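You operate a simulated robot arm through the tools that you are given. There is no shell and no other tool. Be economical: measure what you need, move in short steps, check, and stop when the job is done.

The job below is to be done with a simulated two-armed robot. You get a single attempt, and the scene is never put back.

JOB
Fetch the glass chunk from the front of the green bench and set it on top of the black magnifier. Then shut the right bench drawer. Then shut the left bench drawer. Then shut the white-marked drawer. Then take the plunger that says "13" from the low shelf of job 427 and leave it on the shelf under the mould bench. Then take the bottom plate that says "22" from the rack shelf of job 427 and put it on top of the yellow tape roll. Then take the lid off the jar and lay it down on the grid of the hot parts rack. Then open the mould bench drawer, take the ring gauge labelled "205" from there and leave it on the cart deck and shut the drawer again. Then take the wooden stick and put it on the stand top. Then open the left locker door, fetch the blue cloth from the shelf of the narrow bench and set it on the left locker shelf and shut the door again. Then open the grey drawer, take the blue sign from the drawer and leave it on the low shelf of job 205, then shut the drawer. Do these in the order given. Set down upright: ring gauge, wooden stick, blue sign.
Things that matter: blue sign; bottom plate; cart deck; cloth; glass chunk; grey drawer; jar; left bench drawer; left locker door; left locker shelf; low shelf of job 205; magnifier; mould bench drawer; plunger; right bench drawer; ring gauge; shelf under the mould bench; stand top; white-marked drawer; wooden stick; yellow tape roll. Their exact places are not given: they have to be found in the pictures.

The check looks at the end state, three seconds after you hand in, the way a careful person would. Anything else that was tipped, shoved, dropped, spilled or broken makes it a failure. Lids that push on must go on centred and level and be pressed home; caps that screw on are set level and turned clockwise until they are tight. Flat cloth is picked up by pressing the open fingertips on it (5 to 10 N) and closing them slowly along it; thin cloth reads only 2 to 8 mm in the jaws.

ROBOT AND FRAMES
Two 7-joint arms with two-finger parallel grippers on one trunk, on a base that drives. Base frame: it is fixed to the floor where the robot stands at the start and does not move with it; the origin is under the middle of the robot, x ahead of it, y to its left, z up. Lengths are in m, angles in degrees, forces in N, time in s.
The left shoulder is at the start at [0.06, 0.189, 1.203], the right one opposite. Places, roughly: blue sign [-3, 0, 0.5]; bottom plate [-0.75, 2, 0.75]; cart deck [-3.1, 2.1, 0.8]; cloth [-1.25, 0.75, 0.5]; glass chunk (5x4x3 cm) [0.5, 0, 0.9]; grey drawer [-3, 0, 0.6]; jar [-1.75, 2, 0.75]; left bench drawer [0.3, 0.7, 0.8]; left locker door [0.5, 1.4, 0.9]; left locker shelf (26x41 cm) [0.72, 1.44, 1.48]; low shelf of job 205 [-0.3, 2.1, 0.4]; magnifier (6x6x5 cm) [0.5, 0.4, 0.9]; mould bench drawer [-2.1, 2, 0.8]; plunger [-0.75, 2, 0.5]; right bench drawer [0.4, 0.2, 0.8]; ring gauge [-2.25, 2, 0.75]; shelf under the mould bench [-2.4, 2.1, 0.3]; stand top (29x17 cm) [0.52, -1.88, 0.84]; white-marked drawer [-0.6, 1.8, 0.6]; wooden stick (5x5x18 cm) [-2.3, 2.2, 1]; yellow tape roll (12x12x5 cm) [-5.3, 0.3, 1.3]. Payload 3.43 kg a hand.
The TCP of each hand is the grasp point between the finger pads, 0.03 m short of the fingertips. In the tool frame z runs along the fingers and y along their closing line. Largest opening 0.094 m; finger width 0.028, thickness 0.01; the body of the gripper, 0.05 by 0.096 m, starts 0.055 m behind the TCP.
Orientation is told as [roll, pitch, yaw] about the base's x, y, z axes, in that order, counted from this pose: with the fingers straight down and closing along the base's y, the tool's x points along the base's -x, its y along +y and its z along -z.

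CONTROLS
- The arms move only by the tool drive_tool. It takes "left_rows", "right_rows" or both (then of equal length, played together; a hand with none holds still); each is one flat list of numbers, 7 for each row, row after row: the shift along the tool's x, y, z in mm, then the turn, a rotation vector about the tool's x, y, z in degrees, then the finger opening in mm, from 0 to 94. In form: [tx, ty, tz, ax, ay, az, claw, tx, ty, tz, ax, ay, az, claw, ...]. A call has 1 to 12 rows; each row is the pose to reach, as a shift and turn from the pose commanded when the call began, along the tool's axes at that moment. Rows are played at 5 a second. More than 0.05 m and 8.6 degrees between two rows, or a gripper value outside its range, and nothing of the call is played. Where a pose cannot be reached the arm comes as near as it can. A force on the tool above 40 N (or 10 N above the force at the start of the call, whichever is more), or a blocked arm, ends the call early, and 0.2 s more pass. Each finger travels about 0.153 m/s and halts on what it meets, pressing with about 43 N; the grip force reading is that of the motor and also rises with nothing between the fingers. The clock runs only during rows and for 0.2 s after the last one: add rows that repeat a pose to give the fingers time. The reply holds the time, the measured pose of the TCP, the force on the tool along the base axes, the opening and the grip force, in the units named above and with some noise, with the torque about the TCP (base axes, N m) and any sound that the robot's microphone picked up.
- Cameras (640 x 400 px; columns grow to the right, rows downward): "scene" is now at [-0.0079, 0.0526, 1.7314]; the picture's right is [0.60, -0.80, 0.00], its down [-0.69, -0.52, -0.50] and it looks along [0.40, 0.30, -0.87] (base axes); focal length 278 px, centre (320, 200). "left" rides on the left gripper at [0.076, -0.014, -0.103] in its tool frame; the picture's right is [0.18, 0.98, 0.00], its down [-0.75, 0.14, -0.64] and it looks along [-0.63, 0.12, 0.77] (tool axes); focal length 243 px, centre (320, 200). "right" rides on the right gripper at [0.076, 0.014, -0.102] in its tool frame; the picture's right is [-0.18, 0.98, 0.00], its down [-0.75, -0.14, -0.64] and it looks along [-0.63, -0.12, 0.77] (tool axes); focal length 243 px, centre (320, 200).
- grab_frame(camera): a new picture of that camera. The clock stands still meanwhile.
- move_column(by): slides the trunk up (or, below 0, down) by that many m; the arms and the scene camera ride with it, the base frame stays. It gives what a move gives, with no picture.
- roll_base(legs): drives the robot by 1 to 6 legs, each [ahead, left, turn to the left] in m, m and degrees, along the robot's own axes; the way and the turn of a leg run together, so that a leg with both is an arc; at most 1.5 m and 180 degrees a leg. The arms and the cameras ride along, it lands a little off, and it stops where it bumps. It gives what a move gives.
- head_to(pan, tilt): turns the head with the scene camera to pan (to the left, within 86 degrees either way) and tilt (down, from -29 to 69), counted from straight ahead of the robot. It gives what a move gives.
- pixel_to_xyz(camera, pixels): for up to 12 pixels [column, row] of the newest picture of that camera ("zoom" is the newest enlarged one), the place [x, y, z] in the base frame of the surface seen there, good to about 0.002 m, but the place of the scene camera against the robot may be out by one fixed shift of up to 0.018 m in any direction. The clock stands still meanwhile.
- zoom(camera, box): a new picture of the part [left, top, right, bottom] of that camera's present view, enlarged. The clock stands still meanwhile.
- close_job(): hands the job in; it is judged then, once.

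Work in short steps. Measure before you move; look again where a grasp or a placing could have gone wrong, and mend it. You have 378 turns and 340 pictures in all, those below and enlarged ones among them. Open the grippers and draw the arms clear of the work before you hand the job in, unless the task says otherwise; then end with one line.

The tools are called after "Emit:" as a command line: name --argument value ..., lists and objects as JSON in quotes. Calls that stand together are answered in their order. drive_tool: Moves the arms, as the interface text tells. Its arguments: {"type":"object","properties":{"left_rows":{"type":"array","items":{"type":"number"}},"right_rows":{"type":"array","items":{"type":"number"}}},"required":[]} The other tools are called the same way: move_column (by) slides the trunk up or down; roll_base (legs) drives the base; head_to (pan, tilt) turns the head that bears the scene camera; grab_frame (camera) takes a picture; pixel_to_xyz (camera, pixels) gives the place of the surface under pixels of a picture; zoom (camera, box) takes an enlarged picture of a part of a camera's view; close_job () hands the job in.

At the start:

```text
clock: 0.0
left_position: [0.3441, 0.3654, 1.1896]
left_tool_rot: [0.0, 0.1, 0.0]
left_ft_force: [0.5, 0.5, -1.1]
left_moment: [0.02, 0.02, -0.02]
left_opening: 0.0938
left_grasp_force: 0.0
right_position: [0.349, 0.0124, 1.105]
right_tool_rot: [0.1, -0.1, 0.0]
right_ft_force: [0.0, 0.5, 0.2]
right_moment: [0.0, -0.01, 0.01]
right_opening: 0.0943
right_grasp_force: 0.1
trunk travel left (down, up): [-0.875, 0.115]
robot x, y, heading: [-0.0005, -0.0007, -0.2]
head pan, tilt: [37.2, 59.9]
```

scene: 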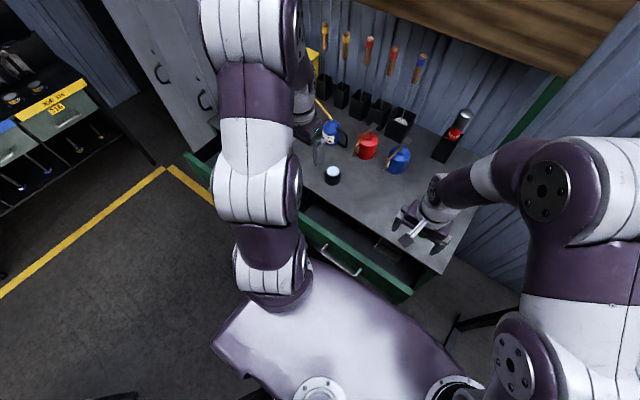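
right: 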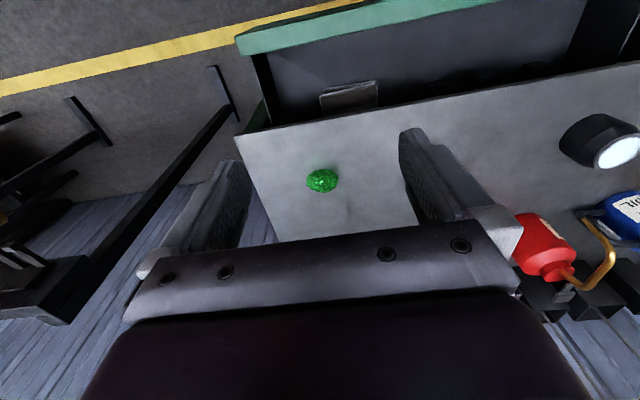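
left: 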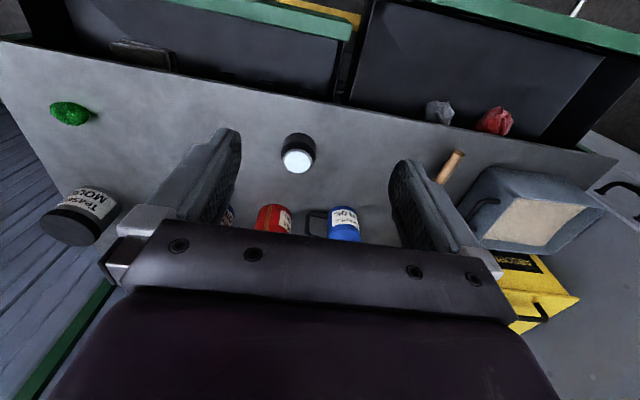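

The right picture shows the green chunk at (321,180), the left one the magnifier at (298,155). I measure both, plus the drawer fronts.

Emit:
pixel_to_xyz --camera "right" --pixels '[[321, 180], [308, 180], [335, 180], [321, 171], [321, 192], [350, 140], [240, 40], [400, 15], [250, 135], [330, 240]]'

Emit:
pixel_to_xyz --camera "left" --pixels '[[70, 113], [298, 160], [298, 148], [284, 158], [314, 158], [298, 140], [300, 172], [200, 10], [340, 30], [450, 5], [500, 20], [310, 100]]'

Emit:
grab_frame --camera "scene"

```text
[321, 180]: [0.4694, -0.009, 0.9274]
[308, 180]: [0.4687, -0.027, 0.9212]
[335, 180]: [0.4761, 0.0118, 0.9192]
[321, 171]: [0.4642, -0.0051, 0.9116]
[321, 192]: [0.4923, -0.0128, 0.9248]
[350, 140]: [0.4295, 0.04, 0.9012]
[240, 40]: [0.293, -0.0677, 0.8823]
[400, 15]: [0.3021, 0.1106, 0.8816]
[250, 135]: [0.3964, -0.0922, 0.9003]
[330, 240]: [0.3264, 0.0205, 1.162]
```

```text
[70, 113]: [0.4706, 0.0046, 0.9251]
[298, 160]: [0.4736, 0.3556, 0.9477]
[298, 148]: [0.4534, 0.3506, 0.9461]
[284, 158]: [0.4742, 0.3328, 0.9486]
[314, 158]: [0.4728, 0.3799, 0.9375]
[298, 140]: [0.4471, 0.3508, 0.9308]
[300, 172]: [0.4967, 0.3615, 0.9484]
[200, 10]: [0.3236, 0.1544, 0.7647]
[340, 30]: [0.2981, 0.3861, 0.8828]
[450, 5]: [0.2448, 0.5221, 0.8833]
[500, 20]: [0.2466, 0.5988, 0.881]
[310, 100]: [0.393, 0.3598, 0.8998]
```

```text
336 pictures are left
```

scene: 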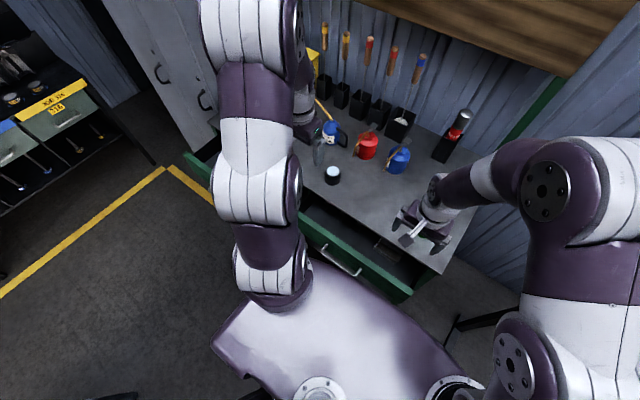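

Chunk centre is about (0.48,-0.006), table z 0.90; magnifier centre about (0.476,0.356), top 0.948. I move the right hand above the chunk and watch the reach.

Emit:
drive_tool --right_rows '[-33, -5, 26, 0, 0, 0, 94, -66, -9, 52, 0, 0, 0, 94, -99, -14, 78, 0, 0, 0, 94, -131, -18, 105, 0, 0, 0, 94, -131, -18, 105, 0, 0, 0, 94]'

Emit:
grab_frame --camera "right"

```text
clock: 1.2
left_position: [0.3447, 0.3652, 1.1896]
left_tool_rot: [-0.1, 0.0, 0.0]
left_ft_force: [-0.1, -0.6, 0.0]
left_moment: [-0.01, -0.05, 0.0]
left_opening: 0.094
left_grasp_force: 0.0
right_position: [0.4792, -0.0039, 1.0013]
right_tool_rot: [0.0, 0.0, 0.0]
right_ft_force: [0.4, 0.6, 0.2]
right_moment: [0.03, 0.03, -0.01]
right_opening: 0.0936
right_grasp_force: 0.1
trunk travel left (down, up): [-0.875, 0.115]
robot x, y, heading: [0.0023, -0.0006, -0.1]
head pan, tilt: [37.2, 59.9]
```

```text
335 pictures are left
```

right: 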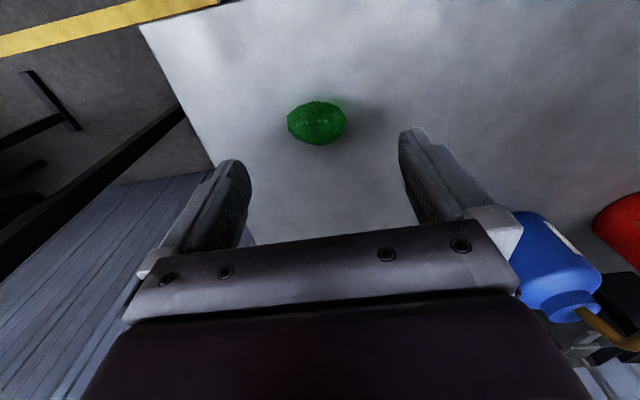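

The arm reached easily. The chunk is at (317,122); I measure it finer.

Emit:
pixel_to_xyz --camera "right" --pixels '[[290, 122], [317, 104], [317, 122], [317, 142], [344, 122], [300, 135], [335, 136], [380, 140]]'

```text
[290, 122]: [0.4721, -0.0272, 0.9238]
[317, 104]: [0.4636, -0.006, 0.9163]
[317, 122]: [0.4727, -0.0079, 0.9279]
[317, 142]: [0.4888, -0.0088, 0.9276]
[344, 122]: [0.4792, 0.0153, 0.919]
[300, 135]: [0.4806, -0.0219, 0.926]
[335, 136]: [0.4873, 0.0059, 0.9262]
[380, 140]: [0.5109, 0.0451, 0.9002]
```

Chunk centre (0.478,-0.006). I descend to TCP z 0.933 and close.

Emit:
drive_tool --right_rows '[0, -1, 35, 0, 0, 0, 94, 1, -2, 68, 0, 0, 0, 94, 1, -2, 68, 0, 0, 0, 70, 1, -2, 68, 0, 0, 0, 45, 1, -2, 68, 0, 0, 0, 30, 1, -2, 68, 0, 0, 0, 30, 1, -2, 68, 0, 0, 0, 30]'

```text
clock: 2.8
left_position: [0.3463, 0.3651, 1.1883]
left_tool_rot: [0.0, 0.0, -0.1]
left_ft_force: [-0.4, 0.3, -0.2]
left_moment: [0.01, -0.02, -0.01]
left_opening: 0.0939
left_grasp_force: 0.2
right_position: [0.4773, -0.0069, 0.9321]
right_tool_rot: [0.0, 0.0, 0.1]
right_ft_force: [0.4, -0.8, 0.2]
right_moment: [0.01, 0.01, 0.0]
right_opening: 0.0426
right_grasp_force: 42.7
trunk travel left (down, up): [-0.875, 0.115]
robot x, y, heading: [0.0, -0.0002, -0.2]
head pan, tilt: [37.2, 59.9]
```

Gripped at 43 mm. I lift 130 mm and draw back a bit, then drive the base left.

Emit:
drive_tool --right_rows '[0, 0, -45, 0, 0, 0, 30, 10, 0, -90, 0, 0, 0, 30, 50, 0, -120, 0, 0, 0, 30, 70, 0, -140, 0, 0, 0, 30]'

Emit:
roll_base --legs '[[0, 0.36, 0]]'

Emit:
grab_frame --camera "right"

Emit:
grab_frame --camera "scene"

```text
clock: 3.8
left_position: [0.3449, 0.3642, 1.1897]
left_tool_rot: [0.0, 0.0, -0.1]
left_ft_force: [0.8, 0.3, -0.1]
left_moment: [-0.02, -0.02, 0.02]
left_opening: 0.0941
left_grasp_force: 0.1
right_position: [0.4064, -0.0071, 1.0725]
right_tool_rot: [0.1, 0.0, 0.0]
right_ft_force: [-0.3, 0.7, -1.3]
right_moment: [0.01, -0.01, 0.0]
right_opening: 0.0427
right_grasp_force: 43.1
trunk travel left (down, up): [-0.875, 0.115]
robot x, y, heading: [-0.0001, -0.002, -0.2]
head pan, tilt: [37.2, 59.9]
```

```text
clock: 6.1
left_position: [0.3425, 0.7253, 1.1893]
left_tool_rot: [0.0, 0.0, 0.3]
left_ft_force: [-0.3, 0.8, 0.0]
left_moment: [0.0, 0.01, 0.0]
left_opening: 0.0939
left_grasp_force: 0.1
right_position: [0.4073, 0.3552, 1.0726]
right_tool_rot: [0.0, 0.0, 0.2]
right_ft_force: [0.8, -0.5, 0.2]
right_moment: [-0.01, -0.01, 0.0]
right_opening: 0.0427
right_grasp_force: 42.8
trunk travel left (down, up): [-0.875, 0.115]
robot x, y, heading: [0.0001, 0.361, 0.5]
head pan, tilt: [37.2, 59.9]
```

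```text
334 pictures are left
```

right: 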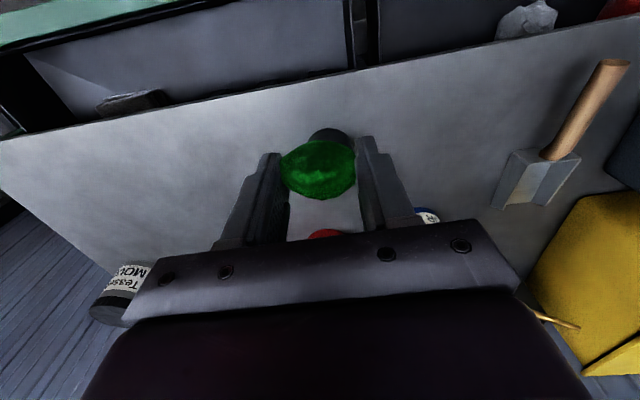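

```text
333 pictures are left
```

scene: 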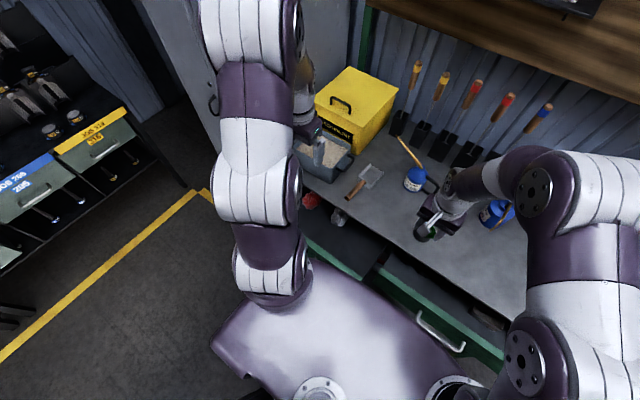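

Chunk still held (43 mm), magnifier just behind it. I move over (0.476,0.356) and lower towards z 0.983, watching the force.

Emit:
drive_tool --right_rows '[-35, 1, 0, 0, 0, 0, 30, -69, 1, 20, 0, 0, 0, 30, -69, 1, 60, 0, 0, 0, 30, -69, 1, 80, 0, 0, 0, 30, -69, 1, 86, 0, 0, 0, 30, -69, 1, 86, 0, 0, 0, 30]'

Emit:
grab_frame --camera "right"

```text
clock: 7.5
left_position: [0.3421, 0.7276, 1.1896]
left_tool_rot: [0.0, 0.0, 0.3]
left_ft_force: [-0.1, 0.0, 0.0]
left_moment: [-0.01, 0.0, -0.02]
left_opening: 0.0939
left_grasp_force: 0.0
right_position: [0.477, 0.3575, 0.9862]
right_tool_rot: [0.0, 0.0, 0.3]
right_ft_force: [0.0, -0.1, 0.1]
right_moment: [0.01, 0.02, -0.01]
right_opening: 0.0427
right_grasp_force: 43.2
trunk travel left (down, up): [-0.875, 0.115]
robot x, y, heading: [-0.005, 0.3608, 0.1]
head pan, tilt: [37.2, 59.9]
```

```text
332 pictures are left
```

right: 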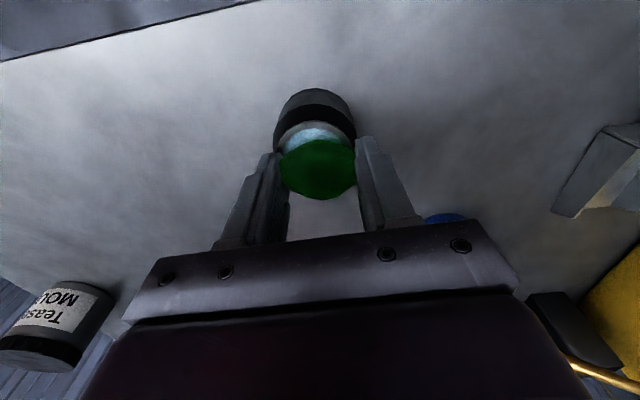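

Magnifier's black side is visible at (315,100); I check its place against the hand.

Emit:
pixel_to_xyz --camera "right" --pixels '[[315, 97], [315, 108], [279, 120], [353, 122], [300, 135], [330, 133], [315, 150]]'

```text
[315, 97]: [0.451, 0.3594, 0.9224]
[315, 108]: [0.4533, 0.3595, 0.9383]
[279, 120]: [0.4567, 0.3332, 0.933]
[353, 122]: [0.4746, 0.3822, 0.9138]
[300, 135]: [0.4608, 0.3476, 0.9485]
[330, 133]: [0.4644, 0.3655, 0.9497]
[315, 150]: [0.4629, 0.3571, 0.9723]
```

Magnifier centre about (0.479,0.358). I lower slowly by up to 6 mm.

Emit:
drive_tool --right_rows '[-2, 0, 2, 0, 0, 0, 30, -2, 0, 4, 0, 0, 0, 30, -2, 0, 5, 0, 0, 0, 30, -2, 0, 6, 0, 0, 0, 30, -2, 0, 6, 0, 0, 0, 30]'

```text
clock: 8.7
left_position: [0.3433, 0.7265, 1.1906]
left_tool_rot: [0.0, -0.1, 0.3]
left_ft_force: [-0.7, -0.6, -0.2]
left_moment: [0.02, 0.01, -0.01]
left_opening: 0.094
left_grasp_force: 0.0
right_position: [0.4773, 0.3571, 0.9795]
right_tool_rot: [0.0, 0.0, 0.3]
right_ft_force: [1.1, 0.3, -0.7]
right_moment: [-0.02, -0.01, -0.03]
right_opening: 0.0427
right_grasp_force: 43.3
trunk travel left (down, up): [-0.875, 0.115]
robot x, y, heading: [0.0006, 0.3606, 0.4]
head pan, tilt: [37.2, 59.9]
```

No contact force yet; I go down another millimetre at a time.

Emit:
drive_tool --right_rows '[0, 0, 1, 0, 0, 0, 30, 0, 0, 1.5, 0, 0, 0, 30, 0, 0, 2, 0, 0, 0, 30, 0, 0, 2, 0, 0, 0, 30]'

```text
clock: 9.7
left_position: [0.342, 0.7253, 1.1911]
left_tool_rot: [0.0, 0.0, 0.2]
left_ft_force: [-0.1, 0.6, -0.2]
left_moment: [-0.03, -0.02, 0.03]
left_opening: 0.0938
left_grasp_force: 0.1
right_position: [0.4789, 0.3565, 0.9802]
right_tool_rot: [0.0, -0.2, 0.2]
right_ft_force: [1.6, -1.8, 14.2]
right_moment: [-0.05, -0.01, -0.02]
right_opening: 0.0427
right_grasp_force: 42.7
trunk travel left (down, up): [-0.875, 0.115]
robot x, y, heading: [-0.0016, 0.3551, 0.3]
head pan, tilt: [37.2, 59.9]
```

Contact (14 N). I ease up 1 mm, open and rise.

Emit:
drive_tool --right_rows '[0, 0, -1, 0, 0, 0, 30, 0, 0, -1, 0, 0, 0, 50, 0, 0, -1, 0, 0, 0, 70, 0, 0, -1, 0, 0, 0, 94, 0, 0, -1, 0, 0, 0, 94, 0, 0, -40, 0, 0, 0, 94, 0, 0, -85, 0, 0, 0, 94, 45, 0, -110, 0, 0, 0, 94]'

Emit:
grab_frame --camera "right"

Emit:
grab_frame --camera "left"

```text
refused: row 8 steps farther than a row can; nothing moved
```

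```text
331 pictures are left
```

right: 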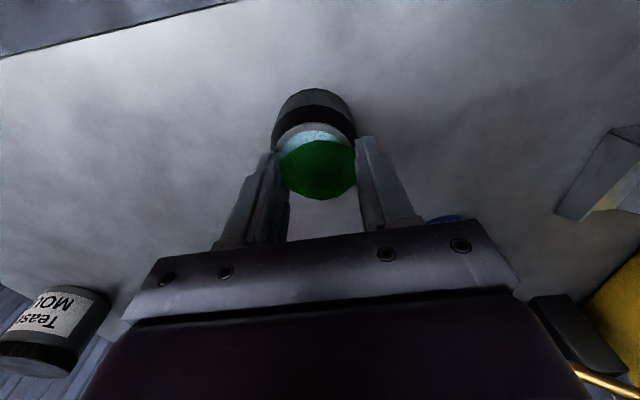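

```text
330 pictures are left
```

left: 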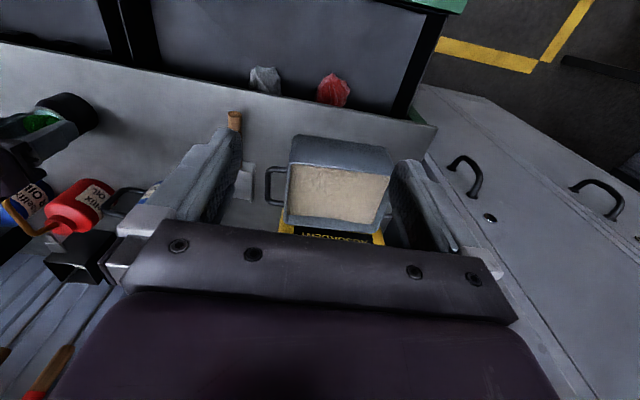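

The last row was too long a step; I repeat with a smaller one.

Emit:
drive_tool --right_rows '[0, 0, -1, 0, 0, 0, 30, 0, 0, -1, 0, 0, 0, 50, 0, 0, -1, 0, 0, 0, 70, 0, 0, -1, 0, 0, 0, 94, 0, 0, -1, 0, 0, 0, 94, 0, 0, -40, 0, 0, 0, 94, 0, 0, -85, 0, 0, 0, 94, 20, 0, -110, 0, 0, 0, 94, 60, 0, -125, 0, 0, 0, 94]'

Emit:
grab_frame --camera "right"

Emit:
pixel_to_xyz --camera "left" --pixels '[[265, 75], [265, 90], [333, 80], [335, 100], [240, 100], [380, 110], [410, 3], [380, 5], [128, 30], [128, 58], [400, 100], [200, 40]]'

```text
clock: 11.7
left_position: [0.3407, 0.7274, 1.1901]
left_tool_rot: [-0.1, -0.1, 0.3]
left_ft_force: [-0.5, -0.3, 0.2]
left_moment: [0.0, -0.01, -0.02]
left_opening: 0.094
left_grasp_force: 0.2
right_position: [0.4159, 0.355, 1.103]
right_tool_rot: [0.1, -0.1, 0.3]
right_ft_force: [-0.6, -0.2, -0.1]
right_moment: [0.02, -0.05, 0.01]
right_opening: 0.094
right_grasp_force: 0.1
trunk travel left (down, up): [-0.875, 0.115]
robot x, y, heading: [-0.001, 0.3579, 0.1]
head pan, tilt: [37.2, 59.9]
```

```text
329 pictures are left
```

right: 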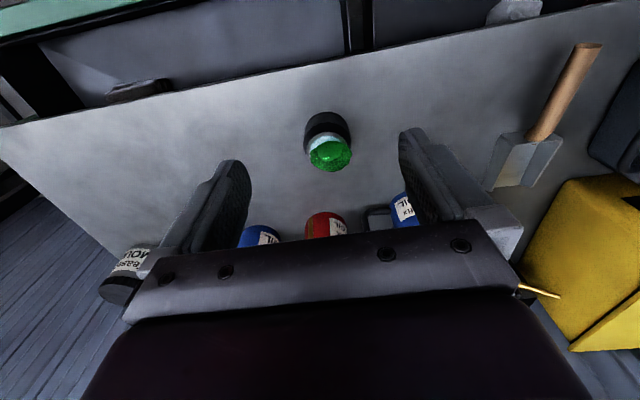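

```text
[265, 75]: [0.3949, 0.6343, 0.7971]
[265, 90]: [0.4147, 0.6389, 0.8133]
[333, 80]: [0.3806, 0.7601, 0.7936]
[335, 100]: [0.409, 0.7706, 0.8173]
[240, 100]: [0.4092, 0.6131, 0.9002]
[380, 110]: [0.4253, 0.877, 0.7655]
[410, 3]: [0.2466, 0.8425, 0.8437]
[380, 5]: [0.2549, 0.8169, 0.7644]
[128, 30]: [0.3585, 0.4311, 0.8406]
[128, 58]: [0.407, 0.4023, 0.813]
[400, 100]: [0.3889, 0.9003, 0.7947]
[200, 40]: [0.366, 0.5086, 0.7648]
```

The chunk rests on the magnifier at (330,152). I check its offset from the magnifier in a zoom.

Emit:
zoom --camera "right" --box '[270, 90, 390, 190]'

Emit:
pixel_to_xyz --camera "right" --pixels '[[330, 143], [330, 165], [313, 153], [349, 153], [325, 120], [308, 140], [347, 135], [90, 5], [370, 15], [10, 90]]'

```text
4.00 times, centred on (330, 140) of right
```

zoom: 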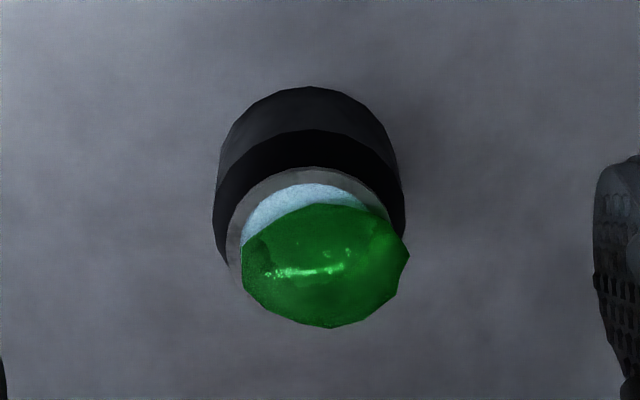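

```text
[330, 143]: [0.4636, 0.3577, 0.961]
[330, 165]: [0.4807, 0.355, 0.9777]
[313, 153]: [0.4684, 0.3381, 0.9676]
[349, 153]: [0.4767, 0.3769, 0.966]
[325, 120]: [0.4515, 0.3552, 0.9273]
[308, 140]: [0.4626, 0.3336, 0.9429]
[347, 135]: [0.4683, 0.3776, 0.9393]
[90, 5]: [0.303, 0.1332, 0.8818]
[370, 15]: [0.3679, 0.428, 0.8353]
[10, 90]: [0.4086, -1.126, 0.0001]
```

Chunk is well centred. Now the right bench drawer: I look at its front with the scene camera.

Emit:
head_to --pan -10 --tilt 65

Emit:
grab_frame --camera "scene"

```text
clock: 12.9
left_position: [0.3426, 0.7266, 1.1913]
left_tool_rot: [-0.1, -0.1, 0.4]
left_ft_force: [-0.4, -0.5, 0.1]
left_moment: [0.01, 0.01, 0.03]
left_opening: 0.0938
left_grasp_force: 0.1
right_position: [0.4165, 0.357, 1.1033]
right_tool_rot: [0.0, 0.0, 0.2]
right_ft_force: [0.3, -0.3, -0.4]
right_moment: [0.01, 0.02, 0.0]
right_opening: 0.0939
right_grasp_force: 0.0
trunk travel left (down, up): [-0.875, 0.115]
robot x, y, heading: [0.0005, 0.3612, 0.0]
head pan, tilt: [-10.0, 65.0]
```

```text
327 pictures are left
```

scene: 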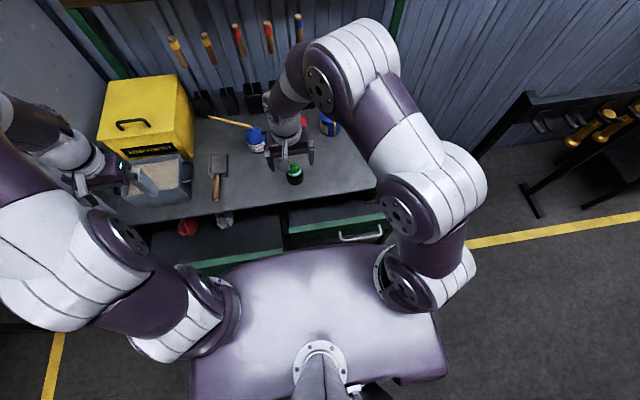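

The handle of the right drawer is at (362,235) and the front top edge near (340,225). I measure.

Emit:
pixel_to_xyz --camera "scene" --pixels '[[362, 238], [342, 236], [378, 234], [300, 230], [340, 223], [384, 214], [300, 240], [240, 255], [222, 262], [294, 170], [286, 145], [305, 210]]'

```text
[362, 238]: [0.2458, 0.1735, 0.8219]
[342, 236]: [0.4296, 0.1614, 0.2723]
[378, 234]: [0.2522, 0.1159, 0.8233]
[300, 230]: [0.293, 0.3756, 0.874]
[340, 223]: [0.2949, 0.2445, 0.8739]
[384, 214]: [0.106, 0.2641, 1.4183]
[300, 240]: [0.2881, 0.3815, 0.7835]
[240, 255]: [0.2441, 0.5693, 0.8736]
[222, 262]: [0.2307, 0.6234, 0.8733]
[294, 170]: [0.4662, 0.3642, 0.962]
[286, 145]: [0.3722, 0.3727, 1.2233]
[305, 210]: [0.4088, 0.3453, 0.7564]
```

Handle bar at about (0.246,0.17,0.83) after camera correction. I back off the base by 0.12, shift right 0.1, then bring the closed right hand in front of the handle.

Emit:
roll_base --legs '[[-0.12, -0.1, 0]]'

Emit:
drive_tool --right_rows '[30, -30, 0, 0, 0, 0, 60, 60, -60, 0, 0, 0, 0, 30, 90, -90, 0, 0, 0, 0, 0, 92, -90, 45, 0, 0, 0, 0, 92, -90, 90, 0, 0, 0, 0, 92, -90, 130, 0, 0, 0, 0]'

Emit:
grab_frame --camera "right"

```text
clock: 14.3
left_position: [0.2238, 0.6284, 1.1891]
left_tool_rot: [0.0, 0.1, 0.1]
left_ft_force: [0.4, -0.3, 0.3]
left_moment: [0.01, 0.02, -0.01]
left_opening: 0.0942
left_grasp_force: 0.1
right_position: [0.3005, 0.2578, 1.1016]
right_tool_rot: [0.0, 0.0, 0.3]
right_ft_force: [-1.0, 0.2, -0.8]
right_moment: [-0.07, 0.03, 0.0]
right_opening: 0.0941
right_grasp_force: 0.0
trunk travel left (down, up): [-0.875, 0.115]
robot x, y, heading: [-0.1214, 0.26, -0.0]
head pan, tilt: [-10.0, 65.0]
```

```text
clock: 15.7
left_position: [0.224, 0.627, 1.1899]
left_tool_rot: [0.1, 0.0, 0.2]
left_ft_force: [0.6, -0.8, -0.2]
left_moment: [0.01, 0.0, -0.01]
left_opening: 0.0939
left_grasp_force: 0.1
right_position: [0.2067, 0.1652, 0.9745]
right_tool_rot: [-0.1, 0.0, 0.2]
right_ft_force: [0.1, -0.9, 0.2]
right_moment: [0.0, 0.0, 0.03]
right_opening: 0.0002
right_grasp_force: 32.5
trunk travel left (down, up): [-0.875, 0.115]
robot x, y, heading: [-0.1179, 0.2618, 0.2]
head pan, tilt: [-10.0, 65.0]
```

```text
326 pictures are left
```

right: 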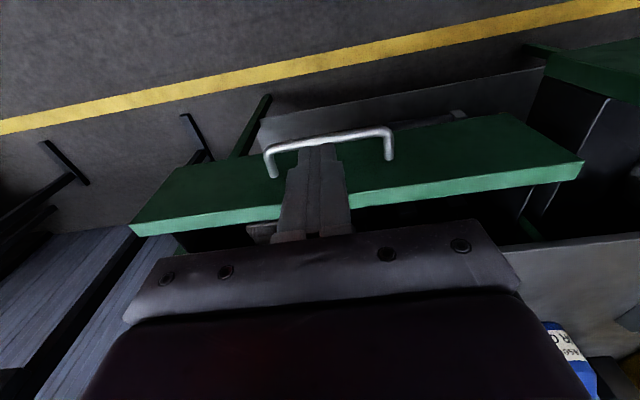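

The handle shows at (330,138) close to the fingertips; I measure it with this camera.

Emit:
pixel_to_xyz --camera "right" --pixels '[[290, 145], [360, 132], [380, 130], [268, 155], [390, 150], [450, 190], [220, 215], [450, 150]]'

```text
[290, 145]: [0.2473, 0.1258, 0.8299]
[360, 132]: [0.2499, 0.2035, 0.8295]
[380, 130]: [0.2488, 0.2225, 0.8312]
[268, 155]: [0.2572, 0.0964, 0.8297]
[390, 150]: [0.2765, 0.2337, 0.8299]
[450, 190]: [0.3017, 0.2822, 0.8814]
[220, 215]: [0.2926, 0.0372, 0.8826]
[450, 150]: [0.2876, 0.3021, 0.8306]
```

Bar at x 0.248, z 0.83. I lower to TCP z 0.85, then push forward 130 mm in steps (stops on block).

Emit:
drive_tool --right_rows '[0, 0, 45, 0, 0, 0, 0, 0, 0, 90, 0, 0, 0, 0, 0, 0, 124, 0, 0, 0, 0, -20, 0, 124, 0, 0, 0, 0]'

Emit:
drive_tool --right_rows '[-15, 0, 0, 0, 0, 0, 0, -30, 0, 0, 0, 0, 0, 0, -45, 0, 0, 0, 0, 0, 0, -60, 0, 0, 0, 0, 0, 0, -75, 0, 0, 0, 0, 0, 0, -90, 0, 0, 0, 0, 0, 0, -105, 0, 0, 0, 0, 0, 0, -120, 0, 0, 0, 0, 0, 0, -135, 0, 0, 0, 0, 0, 0]'

Emit:
grab_frame --camera "scene"

```text
clock: 16.7
left_position: [0.2246, 0.6281, 1.1886]
left_tool_rot: [0.1, 0.0, 0.2]
left_ft_force: [0.9, 0.2, -0.8]
left_moment: [-0.04, 0.0, 0.01]
left_opening: 0.0941
left_grasp_force: 0.1
right_position: [0.2289, 0.1647, 0.8475]
right_tool_rot: [0.0, 0.0, 0.2]
right_ft_force: [-0.1, -0.1, -0.5]
right_moment: [0.01, 0.01, 0.0]
right_opening: 0.0004
right_grasp_force: 33.1
trunk travel left (down, up): [-0.875, 0.115]
robot x, y, heading: [-0.1193, 0.261, 0.3]
head pan, tilt: [-10.0, 65.0]
```

```text
clock: 18.9
left_position: [0.2217, 0.6279, 1.1904]
left_tool_rot: [0.0, 0.1, 0.2]
left_ft_force: [0.5, 0.0, 0.8]
left_moment: [0.0, 0.05, 0.02]
left_opening: 0.0941
left_grasp_force: 0.1
right_position: [0.3473, 0.1639, 0.8442]
right_tool_rot: [-0.4, 1.9, 0.2]
right_ft_force: [-19.6, 5.0, 10.5]
right_moment: [0.09, 0.52, 0.12]
right_opening: 0.0001
right_grasp_force: 33.2
trunk travel left (down, up): [-0.875, 0.115]
robot x, y, heading: [-0.1214, 0.2611, 0.2]
head pan, tilt: [-10.0, 65.0]
stopped in row 9 (right hand): the force on the tool passed its limit at 46 N (the readings are from after the stop); the commanded pose is now the measured one
```

```text
325 pictures are left
```

scene: 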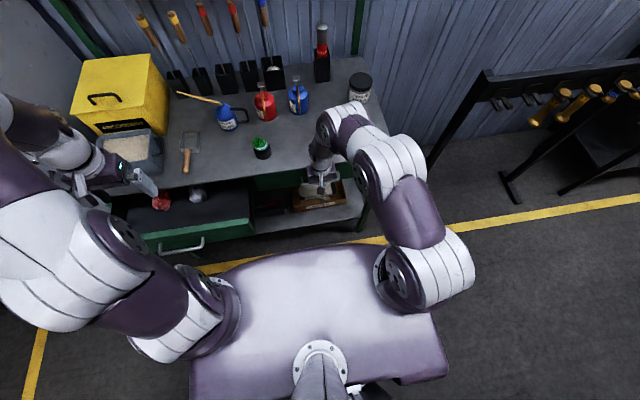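

Stopped at 46 N with the bar at x≈0.362, so the drawer front is at the bench edge. I draw back, rise and check.

Emit:
drive_tool --right_rows '[40, 0, 0, 0, 0, 0, 0, 80, 0, 0, 0, 0, 0, 0, 110, 0, -40, 0, 0, 0, 0, 110, 0, -85, 0, 0, 0, 0, 110, 0, -130, 0, 0, 0, 0]'

Emit:
grab_frame --camera "right"

Emit:
pixel_to_xyz --camera "scene" --pixels '[[175, 245], [205, 240], [195, 226], [240, 220], [262, 185], [290, 182]]'

```text
clock: 20.1
left_position: [0.2223, 0.627, 1.1905]
left_tool_rot: [-0.1, 0.1, 0.3]
left_ft_force: [0.3, 0.1, 0.2]
left_moment: [0.01, 0.0, -0.01]
left_opening: 0.0941
left_grasp_force: 0.1
right_position: [0.245, 0.1651, 0.9779]
right_tool_rot: [-0.3, 1.2, 0.3]
right_ft_force: [0.6, 0.1, 0.2]
right_moment: [0.02, -0.01, 0.03]
right_opening: 0.0001
right_grasp_force: 33.0
trunk travel left (down, up): [-0.875, 0.115]
robot x, y, heading: [-0.1215, 0.2583, 0.1]
head pan, tilt: [-10.0, 65.0]
```

```text
324 pictures are left
```

right: 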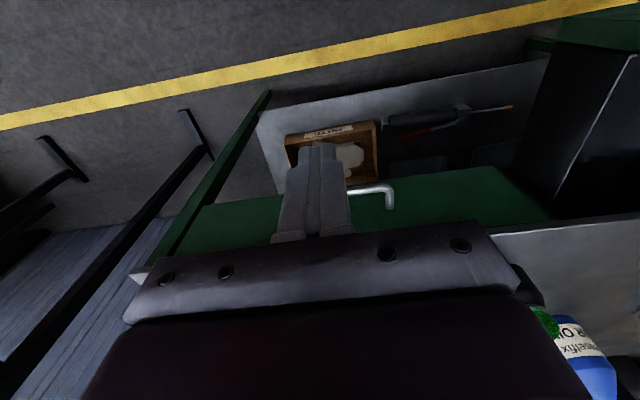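

```text
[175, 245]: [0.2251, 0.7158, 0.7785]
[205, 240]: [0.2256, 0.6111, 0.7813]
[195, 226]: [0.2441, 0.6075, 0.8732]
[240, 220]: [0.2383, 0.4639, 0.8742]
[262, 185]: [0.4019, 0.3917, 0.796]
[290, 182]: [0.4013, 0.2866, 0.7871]
```

Emit:
pixel_to_xyz --camera "right" --pixels '[[460, 190], [500, 200], [530, 222], [545, 222], [380, 188], [620, 25]]'

Emit:
roll_base --legs '[[-0.1, 0.3, 0]]'

Emit:
grab_frame --camera "left"

```text
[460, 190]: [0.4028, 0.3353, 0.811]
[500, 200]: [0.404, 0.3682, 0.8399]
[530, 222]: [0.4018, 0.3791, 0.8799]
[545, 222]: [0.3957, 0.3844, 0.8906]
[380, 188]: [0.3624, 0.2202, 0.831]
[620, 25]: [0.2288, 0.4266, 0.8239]
```

```text
clock: 22.2
left_position: [0.1244, 0.9223, 1.1901]
left_tool_rot: [0.2, 0.0, 0.0]
left_ft_force: [-0.2, -0.2, -0.2]
left_moment: [0.04, 0.02, 0.0]
left_opening: 0.0941
left_grasp_force: 0.0
right_position: [0.1458, 0.4613, 0.9772]
right_tool_rot: [-0.2, 1.3, 0.1]
right_ft_force: [0.7, -0.2, -0.1]
right_moment: [0.03, 0.04, 0.01]
right_opening: 0.0001
right_grasp_force: 32.9
trunk travel left (down, up): [-0.875, 0.115]
robot x, y, heading: [-0.2232, 0.5545, 0.1]
head pan, tilt: [-10.0, 65.0]
```

```text
323 pictures are left
```

left: 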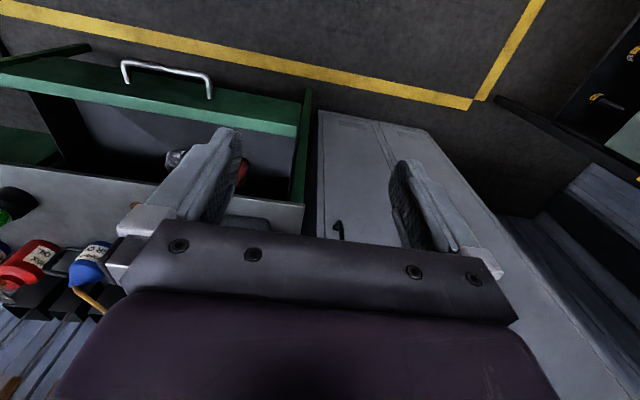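

Right drawer is shut (front 0.402 at the bench edge). The left drawer's handle is at (165,70); I measure it and shift the base left so the right hand faces it.

Emit:
pixel_to_xyz --camera "left" --pixels '[[125, 66], [165, 70], [205, 78], [250, 110], [60, 70], [170, 95], [175, 160], [245, 172]]'

Emit:
roll_base --legs '[[-0.03, 0.19, 0]]'

Emit:
grab_frame --camera "right"

```text
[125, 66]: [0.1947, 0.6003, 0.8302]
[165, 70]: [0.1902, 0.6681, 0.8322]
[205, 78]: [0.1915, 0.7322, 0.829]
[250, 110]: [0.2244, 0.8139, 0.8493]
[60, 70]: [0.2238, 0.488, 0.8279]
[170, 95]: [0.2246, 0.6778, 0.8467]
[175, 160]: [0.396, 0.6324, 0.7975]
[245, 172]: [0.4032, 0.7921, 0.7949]
```

```text
clock: 23.7
left_position: [0.0928, 1.1106, 1.1892]
left_tool_rot: [0.1, 0.0, 0.1]
left_ft_force: [0.0, -0.8, -0.7]
left_moment: [0.0, -0.01, -0.01]
left_opening: 0.094
left_grasp_force: 0.0
right_position: [0.1155, 0.6501, 0.9767]
right_tool_rot: [-0.1, 1.4, 0.1]
right_ft_force: [0.3, 0.6, 0.7]
right_moment: [0.03, 0.0, 0.02]
right_opening: 0.0
right_grasp_force: 33.2
trunk travel left (down, up): [-0.875, 0.115]
robot x, y, heading: [-0.2527, 0.7467, -0.1]
head pan, tilt: [-10.0, 65.0]
```

```text
322 pictures are left
```

right: 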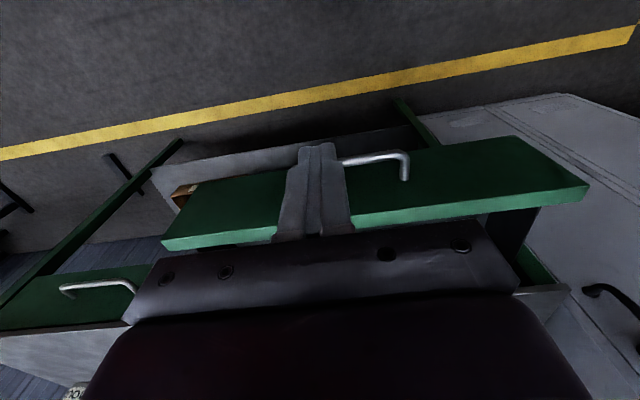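

Bar at (0.190,0.668,0.83). I lower the hand in front of it and push ~170 mm until it blocks.

Emit:
drive_tool --right_rows '[0, 9, 42, 0, 0, 0, 0, 0, 17, 85, 0, 0, 0, 0, 0, 17, 127, 0, 0, 0, 0, -30, 17, 127, 0, 0, 0, 0, -50, 17, 127, 0, 0, 0, 0]'

Emit:
drive_tool --right_rows '[-12, 0, 0, 0, 0, 0, 0, -24, 0, 0, 0, 0, 0, 0, -36, 0, 0, 0, 0, 0, 0, -48, 0, 0, 0, 0, 0, 0, -60, 0, 0, 0, 0, 0, 0, -72, 0, 0, 0, 0, 0, 0, -84, 0, 0, 0, 0, 0, 0, -96, 0, 0, 0, 0, 0, 0, -108, 0, 0, 0, 0, 0, 0, -120, 0, 0, 0, 0, 0, 0, -132, 0, 0, 0, 0, 0, 0]'

Emit:
drive_tool --right_rows '[-12, 0, 0, 0, 0, 0, 0, -24, 0, 0, 0, 0, 0, 0, -36, 0, 0, 0, 0, 0, 0, -48, 0, 0, 0, 0, 0, 0, -60, 0, 0, 0, 0, 0, 0, -72, 0, 0, 0, 0, 0, 0]'

```text
clock: 24.9
left_position: [0.0931, 1.1135, 1.189]
left_tool_rot: [0.0, 0.0, 0.1]
left_ft_force: [0.2, 0.2, -0.7]
left_moment: [0.01, 0.0, 0.01]
left_opening: 0.0942
left_grasp_force: 0.1
right_position: [0.1616, 0.6669, 0.8485]
right_tool_rot: [-0.3, 1.3, 0.3]
right_ft_force: [0.2, -0.1, -0.3]
right_moment: [0.0, 0.01, 0.01]
right_opening: 0.0001
right_grasp_force: 33.0
trunk travel left (down, up): [-0.875, 0.115]
robot x, y, heading: [-0.2493, 0.746, 0.1]
head pan, tilt: [-10.0, 65.0]
```

```text
clock: 27.3
left_position: [0.0928, 1.1134, 1.1897]
left_tool_rot: [0.0, -0.1, 0.0]
left_ft_force: [0.2, 1.0, -0.2]
left_moment: [-0.01, -0.01, 0.03]
left_opening: 0.094
left_grasp_force: 0.1
right_position: [0.2939, 0.6677, 0.8465]
right_tool_rot: [-0.3, 1.3, 0.1]
right_ft_force: [0.4, 0.0, -0.5]
right_moment: [-0.02, 0.0, 0.05]
right_opening: 0.0
right_grasp_force: 32.6
trunk travel left (down, up): [-0.875, 0.115]
robot x, y, heading: [-0.2497, 0.7436, -0.1]
head pan, tilt: [-10.0, 65.0]
```

```text
clock: 28.7
left_position: [0.0918, 1.1117, 1.1893]
left_tool_rot: [0.0, 0.0, 0.2]
left_ft_force: [-0.6, -0.7, 0.5]
left_moment: [-0.04, -0.02, -0.02]
left_opening: 0.0939
left_grasp_force: 0.2
right_position: [0.3364, 0.6617, 0.8581]
right_tool_rot: [-0.2, 1.1, 0.1]
right_ft_force: [0.6, 0.0, -0.2]
right_moment: [-0.01, 0.0, -0.02]
right_opening: 0.0002
right_grasp_force: 33.0
right hand out of reach, approached as far as the arm can: row 4, 5, 6
trunk travel left (down, up): [-0.875, 0.115]
robot x, y, heading: [-0.2492, 0.7433, 0.3]
head pan, tilt: [-10.0, 65.0]
```

Out of reach at 0.336; about 12 mm left. I draw the hand back 90 mm, drive the base 0.08 ahead and push on.

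Emit:
drive_tool --right_rows '[45, 3, 6, 0, 0, 0, 0, 90, 6, 11, 0, 0, 0, 0]'

Emit:
roll_base --legs '[[0.08, 0, 0]]'

Emit:
drive_tool --right_rows '[-12, 0, 0, 0, 0, 0, 0, -24, 0, 0, 0, 0, 0, 0, -30, 0, 0, 0, 0, 0, 0, -36, 0, 0, 0, 0, 0, 0, -42, 0, 0, 0, 0, 0, 0, -48, 0, 0, 0, 0, 0, 0]'

```text
clock: 29.3
left_position: [0.092, 1.1133, 1.191]
left_tool_rot: [0.0, -0.2, 0.1]
left_ft_force: [-0.3, 0.5, -0.6]
left_moment: [-0.01, 0.01, -0.03]
left_opening: 0.0941
left_grasp_force: 0.0
right_position: [0.2441, 0.6664, 0.85]
right_tool_rot: [-0.2, 1.1, 0.2]
right_ft_force: [1.0, -0.1, 0.2]
right_moment: [-0.02, -0.04, -0.01]
right_opening: 0.0001
right_grasp_force: 33.2
trunk travel left (down, up): [-0.875, 0.115]
robot x, y, heading: [-0.2495, 0.7489, 0.2]
head pan, tilt: [-10.0, 65.0]
```

```text
clock: 30.4
left_position: [0.1695, 1.1128, 1.1896]
left_tool_rot: [0.1, -0.1, 0.1]
left_ft_force: [0.3, 0.3, -0.8]
left_moment: [-0.02, -0.01, -0.01]
left_opening: 0.0942
left_grasp_force: 0.0
right_position: [0.3224, 0.6682, 0.8496]
right_tool_rot: [-0.3, 1.2, 0.2]
right_ft_force: [0.0, 0.4, 0.3]
right_moment: [-0.02, 0.01, -0.05]
right_opening: 0.0002
right_grasp_force: 33.0
trunk travel left (down, up): [-0.875, 0.115]
robot x, y, heading: [-0.1703, 0.7474, 0.2]
head pan, tilt: [-10.0, 65.0]
```

```text
clock: 31.5
left_position: [0.1682, 1.1136, 1.1904]
left_tool_rot: [0.0, -0.1, 0.1]
left_ft_force: [0.9, -0.4, -0.2]
left_moment: [-0.02, 0.0, -0.03]
left_opening: 0.0941
left_grasp_force: 0.1
right_position: [0.3498, 0.6675, 0.8457]
right_tool_rot: [-0.6, 2.8, 0.3]
right_ft_force: [-22.7, 2.5, 26.9]
right_moment: [0.22, 0.0, 0.02]
right_opening: 0.0002
right_grasp_force: 33.2
trunk travel left (down, up): [-0.875, 0.115]
robot x, y, heading: [-0.1751, 0.744, 0.3]
head pan, tilt: [-10.0, 65.0]
stopped in row 5 (right hand): the force on the tool passed its limit at 47 N (the readings are from after the stop); the commanded pose is now the measured one
```

Blocked at the shut position (same as the other drawer). I draw back and look.

Emit:
drive_tool --right_rows '[40, 0, 0, 0, 0, 0, 0, 80, 0, 0, 0, 0, 0, 0, 110, 0, -40, 0, 0, 0, 0, 110, 0, -85, 0, 0, 0, 0, 110, 0, -130, 0, 0, 0, 0]'

Emit:
grab_frame --camera "right"

```text
clock: 32.7
left_position: [0.1707, 1.1145, 1.1897]
left_tool_rot: [0.0, -0.1, 0.1]
left_ft_force: [0.4, -0.3, 0.3]
left_moment: [0.02, -0.02, 0.03]
left_opening: 0.094
left_grasp_force: 0.1
right_position: [0.2476, 0.6683, 0.9793]
right_tool_rot: [-0.6, 2.5, 0.2]
right_ft_force: [-0.6, -0.5, 0.9]
right_moment: [0.01, 0.06, -0.04]
right_opening: 0.0
right_grasp_force: 33.1
trunk travel left (down, up): [-0.875, 0.115]
robot x, y, heading: [-0.1707, 0.747, 0.0]
head pan, tilt: [-10.0, 65.0]
```

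```text
321 pictures are left
```

right: 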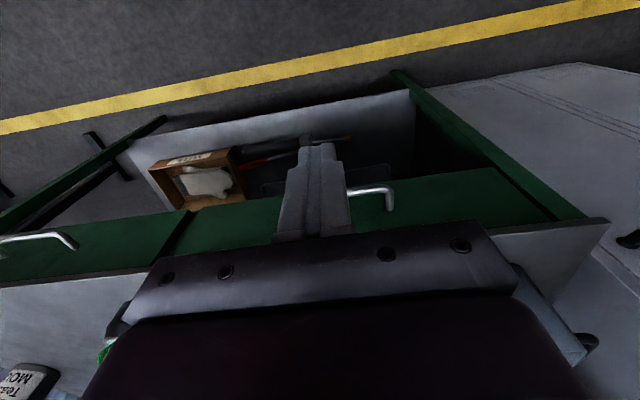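

Both fronts are flush. Now I look around to the left before driving to the racks.

Emit:
head_to --pan 75 --tilt 25

Emit:
grab_frame --camera "scene"

```text
clock: 34.3
left_position: [0.1713, 1.1133, 1.189]
left_tool_rot: [0.0, 0.0, 0.1]
left_ft_force: [-0.5, 0.0, -0.4]
left_moment: [-0.02, 0.0, -0.03]
left_opening: 0.0938
left_grasp_force: 0.1
right_position: [0.2498, 0.6685, 0.9801]
right_tool_rot: [-0.6, 2.3, 0.1]
right_ft_force: [0.0, 0.0, 0.0]
right_moment: [-0.01, 0.02, -0.01]
right_opening: 0.0
right_grasp_force: 32.9
trunk travel left (down, up): [-0.875, 0.115]
robot x, y, heading: [-0.171, 0.7475, 0.1]
head pan, tilt: [75.0, 25.0]
```

```text
320 pictures are left
```

scene: 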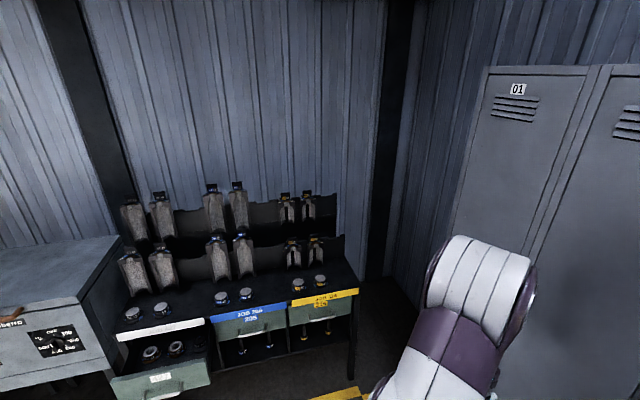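

The open white-marked drawer is at (160,380), in the rack along y≈2. I drive back and turn left to face it, then look.

Emit:
roll_base --legs '[[-0.35, 0, 0], [0, 0, 90]]'

Emit:
head_to --pan 0 --tilt 45

Emit:
grab_frame --camera "scene"

```text
clock: 36.5
left_position: [-0.1214, 1.1225, 1.1884]
left_tool_rot: [0.1, 0.1, 1.2]
left_ft_force: [1.8, 0.0, -0.9]
left_moment: [0.01, 0.0, 0.04]
left_opening: 0.094
left_grasp_force: 0.1
right_position: [-0.0342, 0.6791, 0.9786]
right_tool_rot: [-0.4, 2.5, 1.2]
right_ft_force: [0.5, -0.4, -0.1]
right_moment: [-0.02, 0.01, 0.02]
right_opening: 0.0002
right_grasp_force: 32.4
trunk travel left (down, up): [-0.875, 0.115]
robot x, y, heading: [-0.459, 0.753, 1.3]
head pan, tilt: [75.0, 25.0]
stopped in leg 1: the robot was blocked; the commanded pose is now the measured one
```

```text
clock: 38.0
left_position: [-0.1242, 1.1223, 1.1909]
left_tool_rot: [-0.1, 0.0, 1.1]
left_ft_force: [-0.7, -0.3, -0.3]
left_moment: [-0.02, 0.03, -0.01]
left_opening: 0.0941
left_grasp_force: 0.2
right_position: [-0.0374, 0.6789, 0.9799]
right_tool_rot: [-0.5, 2.4, 1.2]
right_ft_force: [-0.6, -0.2, -0.3]
right_moment: [-0.02, -0.01, -0.02]
right_opening: 0.0
right_grasp_force: 33.5
trunk travel left (down, up): [-0.875, 0.115]
robot x, y, heading: [-0.4617, 0.7499, 1.0]
head pan, tilt: [0.0, 45.0]
```

```text
319 pictures are left
```

scene: 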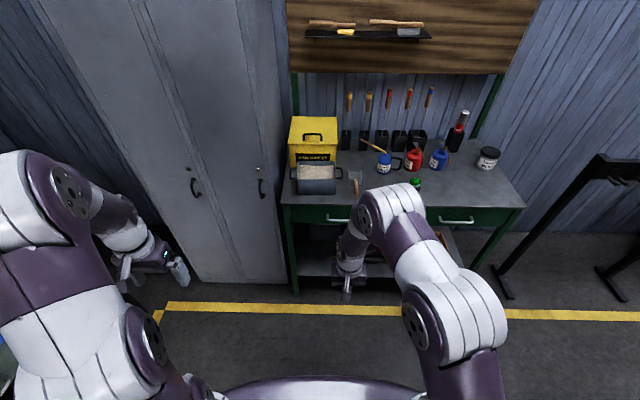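

The base bumped something behind at x≈-0.46. I move ahead 0.1 and look left-backwards.

Emit:
roll_base --legs '[[0.12, 0, 0]]'

Emit:
head_to --pan 86 --tilt 40

Emit:
grab_frame --camera "scene"

```text
clock: 39.2
left_position: [-0.0041, 1.123, 1.1905]
left_tool_rot: [0.1, 0.0, 1.2]
left_ft_force: [0.2, 0.1, 0.3]
left_moment: [0.0, 0.0, 0.02]
left_opening: 0.094
left_grasp_force: 0.0
right_position: [0.0821, 0.6817, 0.9788]
right_tool_rot: [-0.6, 2.4, 1.3]
right_ft_force: [0.6, -0.3, -0.2]
right_moment: [0.0, 0.0, 0.02]
right_opening: 0.0
right_grasp_force: 32.3
trunk travel left (down, up): [-0.875, 0.115]
robot x, y, heading: [-0.3409, 0.7503, 0.9]
head pan, tilt: [0.0, 45.0]
```

```text
clock: 40.8
left_position: [-0.0024, 1.125, 1.1899]
left_tool_rot: [0.1, 0.0, 1.2]
left_ft_force: [0.2, 0.5, 1.0]
left_moment: [0.01, -0.03, -0.01]
left_opening: 0.094
left_grasp_force: 0.1
right_position: [0.0836, 0.6812, 0.9798]
right_tool_rot: [-0.5, 2.4, 1.2]
right_ft_force: [0.8, 0.1, -0.5]
right_moment: [0.0, -0.01, 0.0]
right_opening: 0.0
right_grasp_force: 33.0
trunk travel left (down, up): [-0.875, 0.115]
robot x, y, heading: [-0.3397, 0.7525, 1.3]
head pan, tilt: [85.9, 40.0]
```

```text
318 pictures are left
```

scene: 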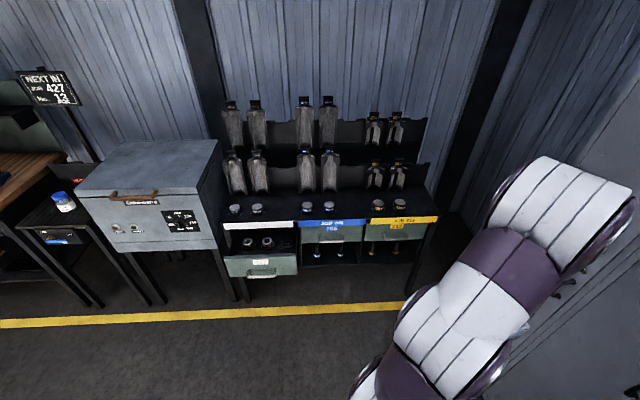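

I strafe left 0.25 and forward a bit, then turn left 90° in place.

Emit:
roll_base --legs '[[0.05, 0.25, 0], [0, 0, 89]]'

Emit:
head_to --pan 70 --tilt 40

Emit:
grab_frame --camera "scene"

```text
clock: 46.5
left_position: [-0.6631, 1.3484, 1.1888]
left_tool_rot: [0.0, 0.1, 90.3]
left_ft_force: [-0.1, 1.1, 0.0]
left_moment: [0.0, 0.03, 0.01]
left_opening: 0.0939
left_grasp_force: 0.0
right_position: [-0.2183, 1.4281, 0.9792]
right_tool_rot: [-0.4, 2.3, 90.3]
right_ft_force: [-0.5, 0.5, -0.9]
right_moment: [0.0, 0.03, -0.01]
right_opening: 0.0
right_grasp_force: 33.1
trunk travel left (down, up): [-0.875, 0.115]
robot x, y, heading: [-0.2962, 1.002, 90.3]
head pan, tilt: [85.9, 40.0]
```

```text
clock: 47.3
left_position: [-0.663, 1.3483, 1.1899]
left_tool_rot: [-0.1, 0.0, 90.2]
left_ft_force: [0.2, 0.4, -1.1]
left_moment: [0.0, -0.04, 0.0]
left_opening: 0.0937
left_grasp_force: 0.1
right_position: [-0.2177, 1.4278, 0.9789]
right_tool_rot: [-0.6, 2.4, 90.2]
right_ft_force: [-1.0, -1.0, -0.7]
right_moment: [-0.02, 0.0, 0.02]
right_opening: 0.0
right_grasp_force: 33.1
trunk travel left (down, up): [-0.875, 0.115]
robot x, y, heading: [-0.298, 1.0041, 90.2]
head pan, tilt: [70.0, 40.0]
```

```text
317 pictures are left
```

scene: 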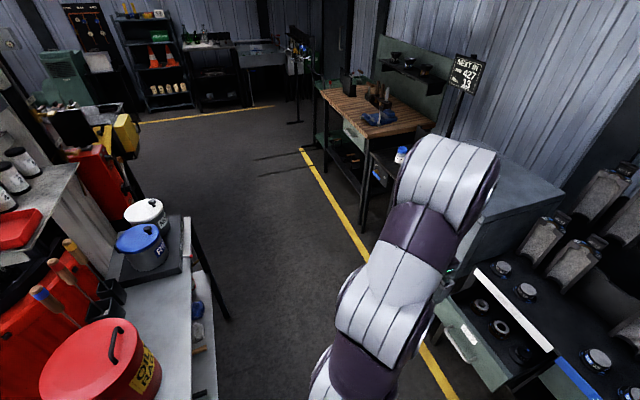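

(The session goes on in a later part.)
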